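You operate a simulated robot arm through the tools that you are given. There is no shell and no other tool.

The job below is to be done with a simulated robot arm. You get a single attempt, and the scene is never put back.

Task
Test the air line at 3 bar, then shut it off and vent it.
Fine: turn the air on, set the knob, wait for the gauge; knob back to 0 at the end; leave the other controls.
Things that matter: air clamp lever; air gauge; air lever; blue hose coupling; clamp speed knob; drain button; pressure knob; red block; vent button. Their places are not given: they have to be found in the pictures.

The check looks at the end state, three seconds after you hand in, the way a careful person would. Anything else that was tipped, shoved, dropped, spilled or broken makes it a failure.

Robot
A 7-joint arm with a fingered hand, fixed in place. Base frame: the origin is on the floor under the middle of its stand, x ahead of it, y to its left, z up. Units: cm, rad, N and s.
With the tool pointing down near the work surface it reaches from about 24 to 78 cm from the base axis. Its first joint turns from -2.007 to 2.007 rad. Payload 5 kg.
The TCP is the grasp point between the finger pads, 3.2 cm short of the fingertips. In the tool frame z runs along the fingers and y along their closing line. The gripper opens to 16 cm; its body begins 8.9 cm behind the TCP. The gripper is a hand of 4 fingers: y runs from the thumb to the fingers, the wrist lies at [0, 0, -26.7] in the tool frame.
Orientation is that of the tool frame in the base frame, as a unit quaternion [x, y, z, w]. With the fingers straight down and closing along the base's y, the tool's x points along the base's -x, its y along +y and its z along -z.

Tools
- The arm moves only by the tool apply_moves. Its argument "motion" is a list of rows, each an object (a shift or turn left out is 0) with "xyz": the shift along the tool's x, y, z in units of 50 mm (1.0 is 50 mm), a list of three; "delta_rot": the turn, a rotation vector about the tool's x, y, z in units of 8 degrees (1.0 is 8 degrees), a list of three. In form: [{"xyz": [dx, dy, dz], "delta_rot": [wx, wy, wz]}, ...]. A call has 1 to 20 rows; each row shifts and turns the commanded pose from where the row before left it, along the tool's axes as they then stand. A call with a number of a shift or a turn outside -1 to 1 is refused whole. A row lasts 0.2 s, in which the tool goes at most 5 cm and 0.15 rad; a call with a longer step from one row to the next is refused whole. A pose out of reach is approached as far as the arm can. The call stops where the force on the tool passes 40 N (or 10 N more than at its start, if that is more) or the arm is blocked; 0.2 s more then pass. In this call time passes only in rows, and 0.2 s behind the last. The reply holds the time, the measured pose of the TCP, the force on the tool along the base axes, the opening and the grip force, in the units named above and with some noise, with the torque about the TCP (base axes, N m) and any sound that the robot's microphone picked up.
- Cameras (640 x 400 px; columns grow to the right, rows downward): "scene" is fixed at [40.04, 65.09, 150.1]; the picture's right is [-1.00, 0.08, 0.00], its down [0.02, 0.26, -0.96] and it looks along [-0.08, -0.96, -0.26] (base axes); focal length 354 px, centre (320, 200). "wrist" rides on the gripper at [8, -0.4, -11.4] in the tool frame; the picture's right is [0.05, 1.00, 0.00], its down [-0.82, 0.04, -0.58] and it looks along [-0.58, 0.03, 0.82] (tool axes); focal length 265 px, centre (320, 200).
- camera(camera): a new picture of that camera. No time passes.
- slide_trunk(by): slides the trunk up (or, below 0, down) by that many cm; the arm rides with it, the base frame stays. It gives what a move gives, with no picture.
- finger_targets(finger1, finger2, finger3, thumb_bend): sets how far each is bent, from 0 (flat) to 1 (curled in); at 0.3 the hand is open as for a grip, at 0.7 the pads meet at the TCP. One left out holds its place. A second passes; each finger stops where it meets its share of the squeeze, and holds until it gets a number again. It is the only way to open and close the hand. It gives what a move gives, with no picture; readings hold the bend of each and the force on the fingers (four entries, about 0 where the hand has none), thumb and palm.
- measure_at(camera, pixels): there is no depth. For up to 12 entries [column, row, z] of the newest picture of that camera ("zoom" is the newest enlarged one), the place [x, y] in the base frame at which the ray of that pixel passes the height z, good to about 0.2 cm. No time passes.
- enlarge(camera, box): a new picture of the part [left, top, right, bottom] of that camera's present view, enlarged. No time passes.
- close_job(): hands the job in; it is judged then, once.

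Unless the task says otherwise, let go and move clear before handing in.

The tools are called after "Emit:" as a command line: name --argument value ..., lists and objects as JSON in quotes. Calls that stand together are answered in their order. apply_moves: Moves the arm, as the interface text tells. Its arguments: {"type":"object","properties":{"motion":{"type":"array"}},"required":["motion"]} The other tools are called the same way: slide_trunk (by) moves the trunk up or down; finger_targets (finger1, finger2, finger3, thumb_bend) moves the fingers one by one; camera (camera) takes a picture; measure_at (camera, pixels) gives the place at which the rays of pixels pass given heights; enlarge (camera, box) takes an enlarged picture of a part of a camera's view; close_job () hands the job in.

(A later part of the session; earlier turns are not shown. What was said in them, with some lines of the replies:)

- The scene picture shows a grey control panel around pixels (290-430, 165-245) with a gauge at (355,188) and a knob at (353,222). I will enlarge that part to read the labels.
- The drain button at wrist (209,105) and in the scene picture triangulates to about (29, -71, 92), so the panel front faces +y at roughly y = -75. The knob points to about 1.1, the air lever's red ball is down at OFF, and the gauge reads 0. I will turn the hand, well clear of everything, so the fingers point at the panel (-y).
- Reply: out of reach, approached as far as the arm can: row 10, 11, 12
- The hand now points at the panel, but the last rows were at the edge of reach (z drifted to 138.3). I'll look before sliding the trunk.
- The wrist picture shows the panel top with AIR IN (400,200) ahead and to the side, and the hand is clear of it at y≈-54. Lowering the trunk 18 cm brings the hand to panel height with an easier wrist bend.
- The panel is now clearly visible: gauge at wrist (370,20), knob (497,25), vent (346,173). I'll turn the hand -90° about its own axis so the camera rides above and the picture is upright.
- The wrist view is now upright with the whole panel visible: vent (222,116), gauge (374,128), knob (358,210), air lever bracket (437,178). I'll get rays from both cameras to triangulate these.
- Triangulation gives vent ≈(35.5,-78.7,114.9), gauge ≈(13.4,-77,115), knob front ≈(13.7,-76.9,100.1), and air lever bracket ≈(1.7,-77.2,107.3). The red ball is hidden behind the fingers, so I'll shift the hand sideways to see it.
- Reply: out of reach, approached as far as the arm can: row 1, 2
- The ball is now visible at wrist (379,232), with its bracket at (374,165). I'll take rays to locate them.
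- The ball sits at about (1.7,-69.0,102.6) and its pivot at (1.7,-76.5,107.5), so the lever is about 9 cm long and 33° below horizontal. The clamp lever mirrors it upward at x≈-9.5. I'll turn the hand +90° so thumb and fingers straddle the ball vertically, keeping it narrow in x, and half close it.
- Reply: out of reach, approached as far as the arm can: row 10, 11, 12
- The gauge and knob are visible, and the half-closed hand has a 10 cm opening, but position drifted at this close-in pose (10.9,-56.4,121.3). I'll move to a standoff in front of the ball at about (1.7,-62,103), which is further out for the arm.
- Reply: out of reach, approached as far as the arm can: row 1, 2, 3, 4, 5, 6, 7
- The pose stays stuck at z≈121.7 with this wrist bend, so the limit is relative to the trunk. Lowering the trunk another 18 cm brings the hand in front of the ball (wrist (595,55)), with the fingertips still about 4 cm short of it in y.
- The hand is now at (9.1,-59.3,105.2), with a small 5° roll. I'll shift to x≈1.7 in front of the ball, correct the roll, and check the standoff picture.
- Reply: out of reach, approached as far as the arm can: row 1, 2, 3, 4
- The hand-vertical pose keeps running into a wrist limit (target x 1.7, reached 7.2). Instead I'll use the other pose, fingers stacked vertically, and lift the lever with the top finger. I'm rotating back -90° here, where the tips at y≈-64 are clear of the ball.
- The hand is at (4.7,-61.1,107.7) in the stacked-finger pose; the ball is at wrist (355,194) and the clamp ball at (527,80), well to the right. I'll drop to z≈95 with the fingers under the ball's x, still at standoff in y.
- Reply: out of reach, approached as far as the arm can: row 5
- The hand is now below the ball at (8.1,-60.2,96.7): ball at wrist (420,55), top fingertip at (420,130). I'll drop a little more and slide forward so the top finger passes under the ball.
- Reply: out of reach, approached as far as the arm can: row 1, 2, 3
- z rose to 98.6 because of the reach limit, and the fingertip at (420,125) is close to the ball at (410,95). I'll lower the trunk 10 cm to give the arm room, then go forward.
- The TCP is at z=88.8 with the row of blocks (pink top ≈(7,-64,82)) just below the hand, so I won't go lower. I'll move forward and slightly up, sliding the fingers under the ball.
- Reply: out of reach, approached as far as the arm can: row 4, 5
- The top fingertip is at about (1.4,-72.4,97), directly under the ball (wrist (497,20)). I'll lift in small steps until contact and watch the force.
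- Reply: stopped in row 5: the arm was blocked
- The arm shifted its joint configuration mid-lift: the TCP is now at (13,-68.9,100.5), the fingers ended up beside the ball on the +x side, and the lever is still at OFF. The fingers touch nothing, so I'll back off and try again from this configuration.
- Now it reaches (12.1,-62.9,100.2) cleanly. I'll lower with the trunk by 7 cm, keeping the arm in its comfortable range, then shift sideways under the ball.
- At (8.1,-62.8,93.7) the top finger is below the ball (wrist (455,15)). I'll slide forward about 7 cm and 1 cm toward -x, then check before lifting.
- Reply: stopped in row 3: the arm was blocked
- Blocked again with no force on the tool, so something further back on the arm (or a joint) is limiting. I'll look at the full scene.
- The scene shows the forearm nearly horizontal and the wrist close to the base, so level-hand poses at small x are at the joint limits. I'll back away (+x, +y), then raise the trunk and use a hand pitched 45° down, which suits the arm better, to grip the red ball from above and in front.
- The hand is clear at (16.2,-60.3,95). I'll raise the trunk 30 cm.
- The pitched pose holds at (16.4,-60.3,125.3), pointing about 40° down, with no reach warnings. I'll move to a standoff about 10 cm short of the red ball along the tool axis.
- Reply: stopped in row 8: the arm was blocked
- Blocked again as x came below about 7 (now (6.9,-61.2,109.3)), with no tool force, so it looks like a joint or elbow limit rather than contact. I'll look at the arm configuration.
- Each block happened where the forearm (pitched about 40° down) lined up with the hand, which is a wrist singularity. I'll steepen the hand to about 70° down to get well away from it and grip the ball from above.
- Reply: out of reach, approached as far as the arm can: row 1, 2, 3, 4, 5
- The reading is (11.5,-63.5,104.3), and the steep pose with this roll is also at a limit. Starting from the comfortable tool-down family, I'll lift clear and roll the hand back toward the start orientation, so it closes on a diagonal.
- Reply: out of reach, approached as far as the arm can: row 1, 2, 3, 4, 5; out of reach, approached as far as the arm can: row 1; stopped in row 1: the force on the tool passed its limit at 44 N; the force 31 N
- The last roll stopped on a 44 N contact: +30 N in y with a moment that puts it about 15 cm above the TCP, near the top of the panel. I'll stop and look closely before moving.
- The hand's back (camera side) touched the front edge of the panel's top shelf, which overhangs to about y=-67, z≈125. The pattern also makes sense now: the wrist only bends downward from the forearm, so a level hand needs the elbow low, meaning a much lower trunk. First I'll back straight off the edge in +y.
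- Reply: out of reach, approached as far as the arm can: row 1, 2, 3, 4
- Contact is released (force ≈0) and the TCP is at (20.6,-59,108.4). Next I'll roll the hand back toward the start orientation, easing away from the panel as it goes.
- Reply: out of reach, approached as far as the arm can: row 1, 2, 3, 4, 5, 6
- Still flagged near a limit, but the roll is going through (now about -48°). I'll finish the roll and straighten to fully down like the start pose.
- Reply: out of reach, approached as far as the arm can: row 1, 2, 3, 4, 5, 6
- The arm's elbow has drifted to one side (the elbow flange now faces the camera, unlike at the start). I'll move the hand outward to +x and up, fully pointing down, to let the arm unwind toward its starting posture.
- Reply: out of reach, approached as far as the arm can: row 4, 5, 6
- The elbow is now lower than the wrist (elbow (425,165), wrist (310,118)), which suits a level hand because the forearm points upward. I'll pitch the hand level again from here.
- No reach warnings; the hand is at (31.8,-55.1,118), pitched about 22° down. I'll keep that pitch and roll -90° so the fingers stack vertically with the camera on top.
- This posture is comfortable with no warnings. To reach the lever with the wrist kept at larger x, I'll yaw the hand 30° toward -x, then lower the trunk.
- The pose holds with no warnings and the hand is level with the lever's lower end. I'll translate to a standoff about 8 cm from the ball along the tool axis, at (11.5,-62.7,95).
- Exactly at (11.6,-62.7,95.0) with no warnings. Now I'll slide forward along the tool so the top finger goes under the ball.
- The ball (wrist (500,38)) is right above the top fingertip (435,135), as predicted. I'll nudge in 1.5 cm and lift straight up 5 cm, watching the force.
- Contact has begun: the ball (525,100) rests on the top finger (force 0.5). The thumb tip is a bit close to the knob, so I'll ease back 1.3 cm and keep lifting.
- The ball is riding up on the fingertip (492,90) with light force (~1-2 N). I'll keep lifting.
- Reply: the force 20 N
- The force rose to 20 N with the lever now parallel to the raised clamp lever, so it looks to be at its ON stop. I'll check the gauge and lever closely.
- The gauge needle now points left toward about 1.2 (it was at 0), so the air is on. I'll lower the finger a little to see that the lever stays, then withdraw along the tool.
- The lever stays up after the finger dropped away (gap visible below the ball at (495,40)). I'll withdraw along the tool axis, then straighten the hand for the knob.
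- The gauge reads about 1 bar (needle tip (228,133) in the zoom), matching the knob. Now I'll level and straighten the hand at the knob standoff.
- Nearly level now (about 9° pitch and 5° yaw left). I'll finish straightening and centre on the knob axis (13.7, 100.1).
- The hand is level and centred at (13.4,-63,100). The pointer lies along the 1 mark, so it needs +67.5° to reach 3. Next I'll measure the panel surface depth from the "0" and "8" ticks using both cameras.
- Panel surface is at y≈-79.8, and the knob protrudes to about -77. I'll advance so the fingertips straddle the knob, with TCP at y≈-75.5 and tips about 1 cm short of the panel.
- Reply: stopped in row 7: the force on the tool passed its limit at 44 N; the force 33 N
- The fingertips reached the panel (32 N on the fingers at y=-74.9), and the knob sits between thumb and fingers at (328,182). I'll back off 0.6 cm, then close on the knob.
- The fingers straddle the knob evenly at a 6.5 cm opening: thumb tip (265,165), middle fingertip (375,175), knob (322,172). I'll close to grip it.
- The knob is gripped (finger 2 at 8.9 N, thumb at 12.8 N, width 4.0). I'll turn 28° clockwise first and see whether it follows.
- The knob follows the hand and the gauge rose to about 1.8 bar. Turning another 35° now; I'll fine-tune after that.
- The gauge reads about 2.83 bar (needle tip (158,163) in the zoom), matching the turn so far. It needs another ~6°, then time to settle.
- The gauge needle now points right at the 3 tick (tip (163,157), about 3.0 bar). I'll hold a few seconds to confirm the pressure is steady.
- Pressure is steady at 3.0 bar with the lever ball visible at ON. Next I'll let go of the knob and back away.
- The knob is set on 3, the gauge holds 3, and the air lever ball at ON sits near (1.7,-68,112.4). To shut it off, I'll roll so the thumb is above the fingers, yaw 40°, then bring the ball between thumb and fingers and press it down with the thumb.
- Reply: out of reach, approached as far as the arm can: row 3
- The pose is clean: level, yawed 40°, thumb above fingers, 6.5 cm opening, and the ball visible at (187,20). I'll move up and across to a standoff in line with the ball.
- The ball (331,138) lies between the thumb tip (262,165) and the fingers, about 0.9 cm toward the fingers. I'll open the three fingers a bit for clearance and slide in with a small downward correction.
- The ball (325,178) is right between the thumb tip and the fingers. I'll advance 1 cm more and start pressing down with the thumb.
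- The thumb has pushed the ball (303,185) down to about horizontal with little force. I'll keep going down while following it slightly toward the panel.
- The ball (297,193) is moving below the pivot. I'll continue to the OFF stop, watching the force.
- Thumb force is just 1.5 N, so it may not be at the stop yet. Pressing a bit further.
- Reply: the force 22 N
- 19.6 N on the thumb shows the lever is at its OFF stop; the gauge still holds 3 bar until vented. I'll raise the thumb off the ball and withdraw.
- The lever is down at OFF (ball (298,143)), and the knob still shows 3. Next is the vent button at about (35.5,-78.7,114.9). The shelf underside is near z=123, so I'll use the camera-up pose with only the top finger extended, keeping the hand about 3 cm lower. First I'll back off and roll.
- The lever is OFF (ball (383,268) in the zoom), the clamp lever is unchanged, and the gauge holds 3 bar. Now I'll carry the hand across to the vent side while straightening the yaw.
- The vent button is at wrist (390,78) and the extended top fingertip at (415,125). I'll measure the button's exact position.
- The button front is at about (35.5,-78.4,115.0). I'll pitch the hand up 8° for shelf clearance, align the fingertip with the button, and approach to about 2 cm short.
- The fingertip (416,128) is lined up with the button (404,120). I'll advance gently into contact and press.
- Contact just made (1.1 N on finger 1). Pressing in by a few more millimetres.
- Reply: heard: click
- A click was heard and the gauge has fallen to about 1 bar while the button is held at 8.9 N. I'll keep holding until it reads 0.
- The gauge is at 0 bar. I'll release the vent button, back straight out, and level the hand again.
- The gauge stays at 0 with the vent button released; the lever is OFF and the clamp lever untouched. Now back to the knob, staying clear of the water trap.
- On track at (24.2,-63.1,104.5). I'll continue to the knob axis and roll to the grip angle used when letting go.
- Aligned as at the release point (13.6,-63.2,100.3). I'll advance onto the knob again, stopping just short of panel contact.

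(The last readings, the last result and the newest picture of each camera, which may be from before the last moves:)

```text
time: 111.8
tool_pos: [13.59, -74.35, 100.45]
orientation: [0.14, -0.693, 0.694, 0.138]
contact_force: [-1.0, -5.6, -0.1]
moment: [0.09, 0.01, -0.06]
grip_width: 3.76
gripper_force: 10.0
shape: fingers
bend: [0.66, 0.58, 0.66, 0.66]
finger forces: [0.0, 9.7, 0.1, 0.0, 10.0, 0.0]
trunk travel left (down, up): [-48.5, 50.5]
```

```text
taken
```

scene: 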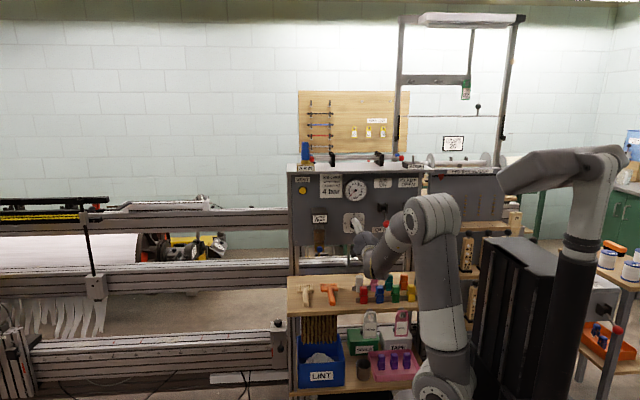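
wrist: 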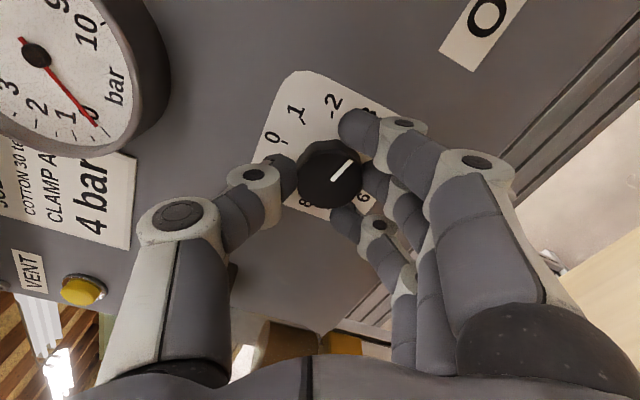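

The knob is gripped again (9.7 N and 10 N). I'll turn it counter-clockwise by about 63° first.

Emit:
apply_moves --motion '[{"xyz": [-0.01, 0.009, 0], "delta_rot": [0, 0, -0.875]}, {"xyz": [-0.01, 0.009, 0], "delta_rot": [0, 0, -0.875]}, {"xyz": [-0.01, 0.009, 0], "delta_rot": [0, 0, -0.875]}, {"xyz": [-0.01, 0.009, 0], "delta_rot": [0, 0, -0.875]}, {"xyz": [-0.01, 0.009, 0], "delta_rot": [0, 0, -0.875]}, {"xyz": [-0.01, 0.009, 0], "delta_rot": [0, 0, -0.875]}, {"xyz": [-0.01, 0.009, 0], "delta_rot": [0, 0, -0.875]}, {"xyz": [-0.01, 0.009, 0], "delta_rot": [0, 0, -0.875]}, {"xyz": [-0.01, 0.009, 0], "delta_rot": [0, 0, -0.875]}]'

Emit:
camera --camera "wrist"

```text
time: 113.8
tool_pos: [13.76, -74.4, 99.85]
orientation: [0.48, -0.517, 0.52, 0.481]
contact_force: [5.3, -5.1, 11.5]
moment: [-0.28, 0.02, 0.04]
grip_width: 3.89
gripper_force: 10.3
shape: fingers
bend: [0.66, 0.59, 0.66, 0.66]
finger forces: [0.0, 7.2, 0.0, 0.1, 13.2, 0.0]
trunk travel left (down, up): [-48.5, 50.5]
```

```text
taken
```

wrist: 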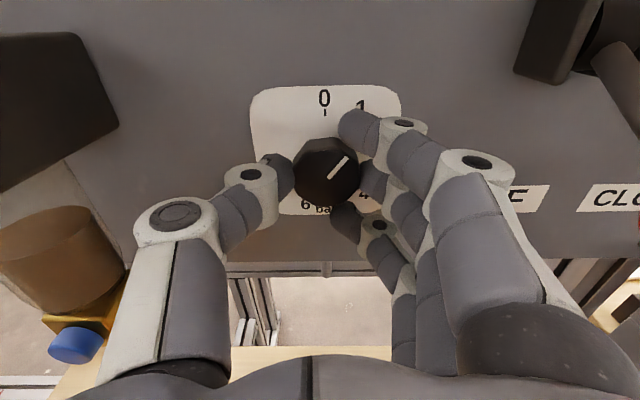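

The knob followed (pointer now near the 1 mark) and the hand is back at its upright roll. I'll continue counter-clockwise in small steps, checking that the wrist allows it.

Emit:
apply_moves --motion '[{"xyz": [0.02, 0.012, 0], "delta_rot": [0, 0, -0.875]}, {"xyz": [0.01, 0.012, 0], "delta_rot": [0, 0, -0.875]}]'

Emit:
camera --camera "wrist"

```text
time: 114.4
tool_pos: [13.7, -74.39, 99.84]
orientation: [0.542, -0.454, 0.459, 0.539]
contact_force: [7.8, -6.6, 7.0]
moment: [-0.18, -0.01, 0.1]
grip_width: 3.93
gripper_force: 10.5
shape: fingers
bend: [0.66, 0.59, 0.66, 0.66]
finger forces: [0.0, 6.8, 0.0, 0.0, 13.4, 0.0]
trunk travel left (down, up): [-48.5, 50.5]
```

```text
taken
```

wrist: 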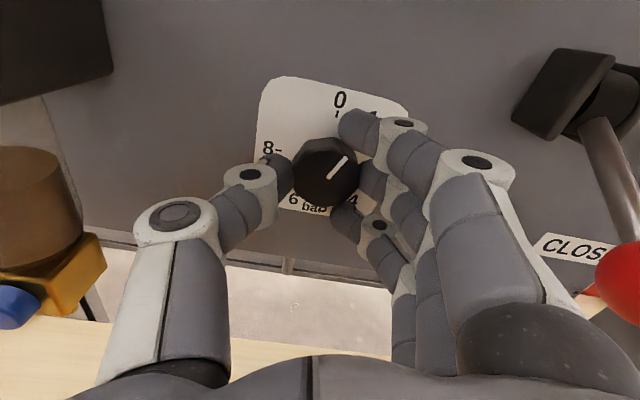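

Still following well, and the red ball at (625,275) stays clear of the knuckles. Continuing another 21°.

Emit:
apply_moves --motion '[{"xyz": [0.0, 0.015, 0], "delta_rot": [0, 0, -0.875]}, {"xyz": [0.0, 0.015, 0], "delta_rot": [0, 0, -0.875]}, {"xyz": [0.0, 0.012, 0], "delta_rot": [0, 0, -0.7]}]'

Emit:
camera --camera "wrist"

Emit:
enlarge --camera "wrist" --box '[240, 70, 440, 220]'

Emit:
enlarge --camera "scene" --box '[320, 165, 400, 245]'

```text
time: 115.2
tool_pos: [13.43, -74.36, 99.82]
orientation: [0.611, -0.356, 0.358, 0.61]
contact_force: [10.2, -1.3, -2.2]
moment: [0.07, 0.03, 0.29]
grip_width: 4.04
gripper_force: 11.4
shape: fingers
bend: [0.66, 0.6, 0.66, 0.66]
finger forces: [0.1, 6.0, 0.1, 0.0, 16.8, 0.0]
trunk travel left (down, up): [-48.5, 50.5]
```

```text
taken
```

wrist: 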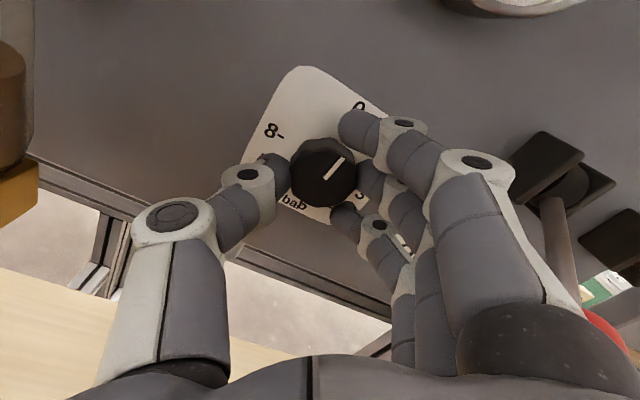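

```text
2.67 times, centred on (340, 145) of wrist
```

zoom: 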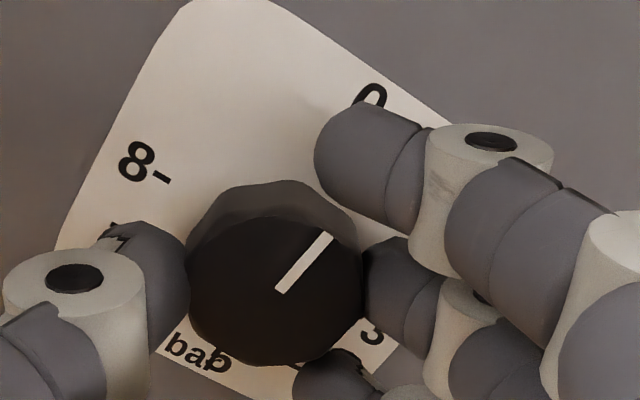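

```text
5.00 times, centred on (360, 205) of scene
```

zoom: 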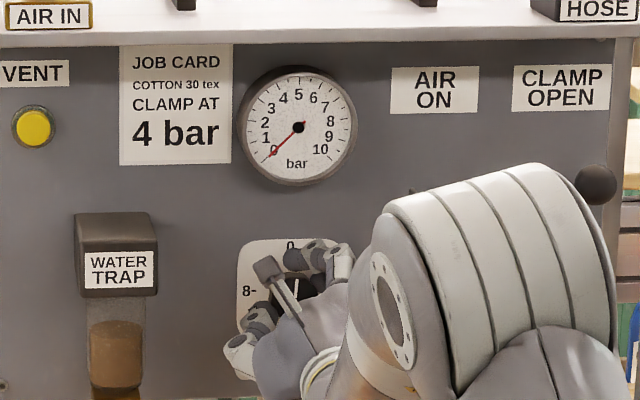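

No slip so far: the hand has turned 96.6° since gripping, so the knob should be about 5° from 0. I'll turn the last bit.

Emit:
apply_moves --motion '[{"xyz": [0.01, -0.01, 0], "delta_rot": [0, 0, -0.62]}, {"xyz": [0, 0, 0]}, {"xyz": [0, 0, 0]}]'

Emit:
enlarge --camera "wrist" --box '[240, 70, 440, 220]'

Emit:
enlarge --camera "scene" --box '[335, 200, 375, 240]'

```text
time: 116.0
tool_pos: [13.5, -74.45, 99.99]
orientation: [0.625, -0.33, 0.332, 0.625]
contact_force: [10.7, 3.8, -7.4]
moment: [0.19, 0.0, 0.34]
grip_width: 4.08
gripper_force: 12.1
shape: fingers
bend: [0.66, 0.6, 0.66, 0.66]
finger forces: [0.0, 5.7, 0.0, 0.1, 18.6, 0.0]
trunk travel left (down, up): [-48.5, 50.5]
```

```text
2.67 times, centred on (340, 145) of wrist
```

zoom: 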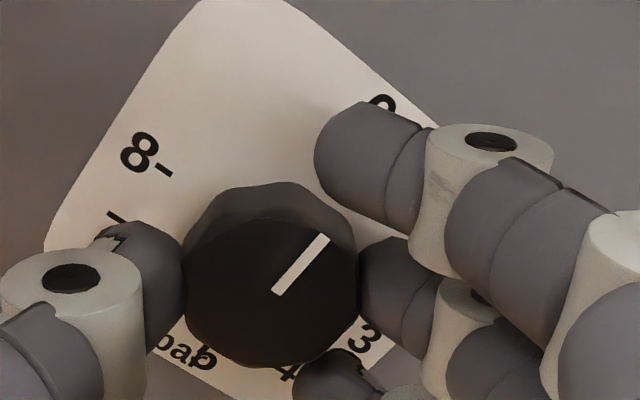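

```text
10.00 times, centred on (355, 220) of scene
```

zoom: 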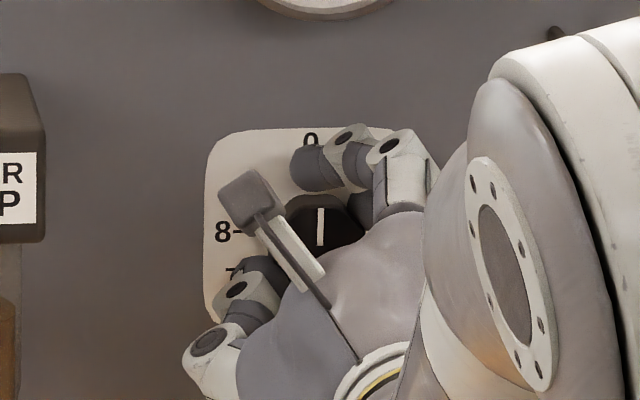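

The scene zoom shows the pointer (320,228) vertical at 0. I'll open the hand and back away.

Emit:
finger_targets --finger1 0.48 --finger2 0.48 --finger3 0.48 --thumb_bend 0.48

Emit:
apply_moves --motion '[{"xyz": [0, 0, -0.2]}, {"xyz": [0, 0, -0.4]}, {"xyz": [0, 0, -0.5]}, {"xyz": [0, 0, -0.5]}, {"xyz": [0, 0, -0.5]}]'

Emit:
camera --camera "wrist"

Emit:
enlarge --camera "wrist" --box '[260, 60, 400, 160]'

Emit:
enlarge --camera "scene" --box '[335, 200, 375, 240]'

```text
time: 117.0
tool_pos: [13.4, -74.41, 99.95]
orientation: [0.624, -0.33, 0.333, 0.625]
contact_force: [0.1, -0.8, -0.3]
moment: [0.02, -0.02, 0.0]
grip_width: 9.83
gripper_force: 0.1
shape: fingers
bend: [0.48, 0.48, 0.48, 0.48]
finger forces: [0.0, 0.0, 0.0, 0.1, 0.1, 0.0]
trunk travel left (down, up): [-48.5, 50.5]
```

```text
time: 118.2
tool_pos: [13.4, -64.01, 100.15]
orientation: [0.624, -0.33, 0.333, 0.625]
contact_force: [0.1, -0.3, -0.2]
moment: [0.01, 0.04, 0.0]
grip_width: 9.83
gripper_force: 0.1
shape: fingers
bend: [0.48, 0.48, 0.48, 0.48]
finger forces: [0.1, 0.0, 0.0, 0.0, 0.1, 0.0]
trunk travel left (down, up): [-48.5, 50.5]
```

```text
taken
```

wrist: 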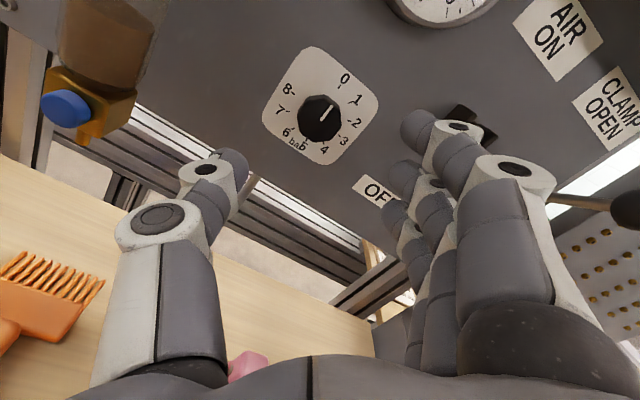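

```text
4.00 times, centred on (330, 110) of wrist
```

zoom: 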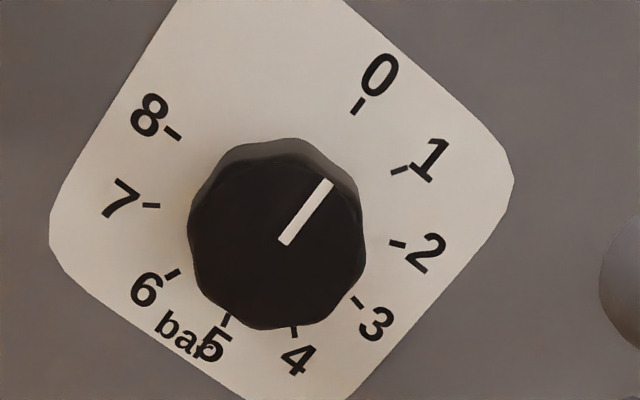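

```text
10.00 times, centred on (355, 220) of scene
```

zoom: 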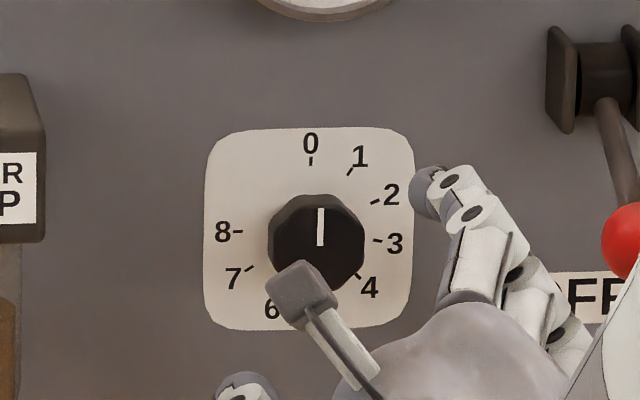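

The pointer appears on 0 in both views (scene zoom (320,227), vertical, under tick (311,161)). I'll zoom further to check the exact angle, and check the gauge and levers.

Emit:
enlarge --camera "scene" --box '[344, 212, 364, 232]'

Emit:
enlarge --camera "scene" --box '[290, 150, 450, 260]'

```text
16.00 times, centred on (354, 222) of scene
```

zoom: 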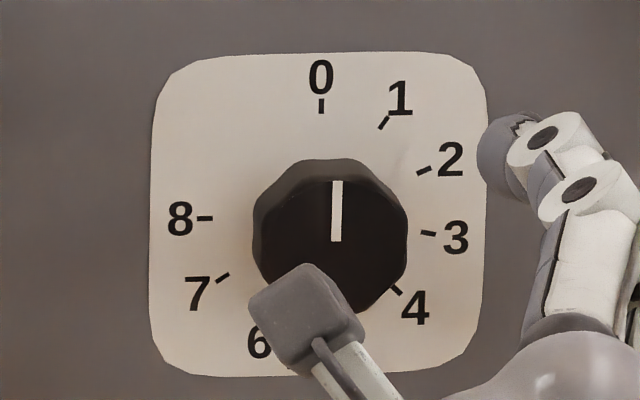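

```text
3.64 times, centred on (370, 205) of scene
```

zoom: 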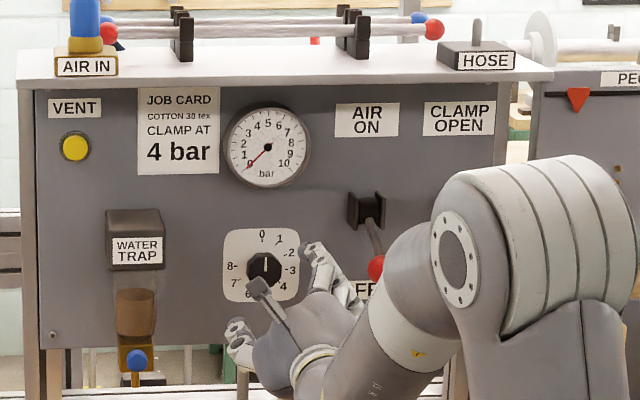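

The pointer is within about 1° of 0, the gauge reads 0, the air lever is OFF and the vent is released. I'll move the hand a little further clear and do a last overall check.

Emit:
apply_moves --motion '[{"xyz": [0.15, -0.22, -0.25]}, {"xyz": [0.2, -0.3, -0.28]}, {"xyz": [0.2, -0.3, -0.28]}]'

Emit:
camera --camera "scene"

Emit:
enlarge --camera "scene" --box '[280, 150, 440, 310]'

Emit:
camera --camera "wrist"

```text
time: 119.0
tool_pos: [18.25, -59.82, 100.04]
orientation: [0.624, -0.33, 0.334, 0.625]
contact_force: [-0.5, 0.0, -0.9]
moment: [0.01, 0.01, 0.0]
grip_width: 9.83
gripper_force: 0.0
shape: fingers
bend: [0.48, 0.48, 0.48, 0.48]
finger forces: [0.0, 0.0, 0.0, 0.0, 0.0, 0.0]
trunk travel left (down, up): [-48.5, 50.5]
```

```text
taken
```

scene: 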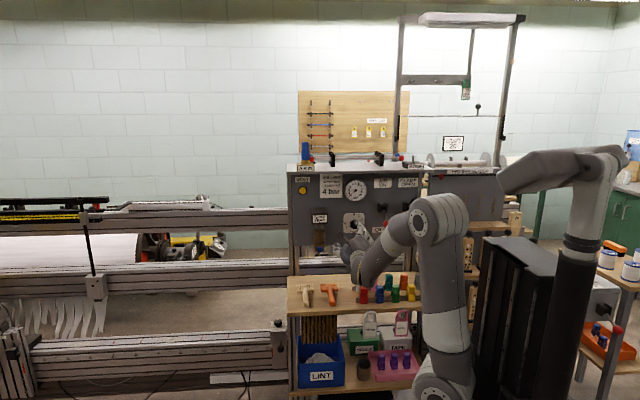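

```text
2.50 times, centred on (360, 230) of scene
```

zoom: 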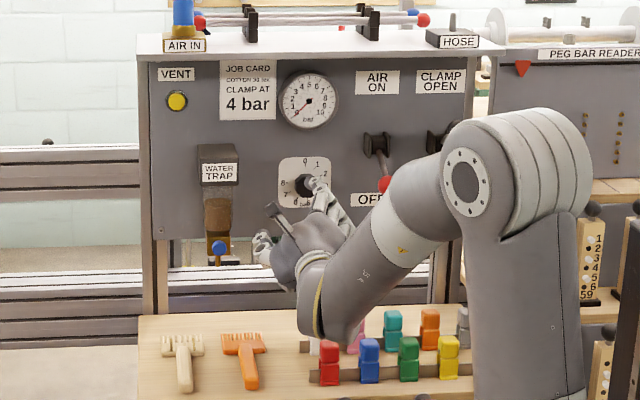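

```text
taken
```

wrist: 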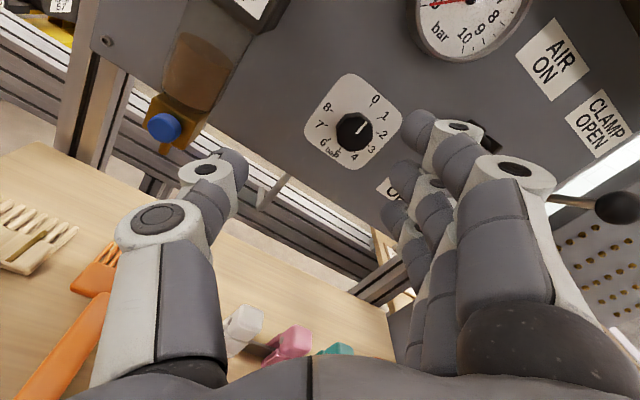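

Final state: gauge at 0, air lever OFF, knob on 0, vent released, and the clamp lever, drain, blocks and brushes undisturbed. The hand is clear at (18.3,-59.8,100), so I'm handing in.

Emit:
close_job

```text
The job is handed in.
```

The air line was tested at 3 bar, then shut off and vented, and the job is handed in. The hand-in gave no pass or fail result.

- **Test:** I turned the air on and set the pressure knob to 3. The gauge rose to 3.0 bar and held steady for about four seconds.
- **Shut-off and vent:** I pushed the air lever down to its OFF stop. I then held the vent button until the gauge read 0; it stayed at 0 after I let go.
- **Knob:** It is back on 0, within about 1° of the mark.
- **Other controls:** I did not touch the clamp lever, drain button or clamp speed knob. The blocks and brushes on the shelf look undisturbed.

Early on, while I was finding a workable arm position, the hand touched the front edge of the shelf above the panel at 44 N. I backed off straight away, and nothing looked moved or damaged in the pictures.
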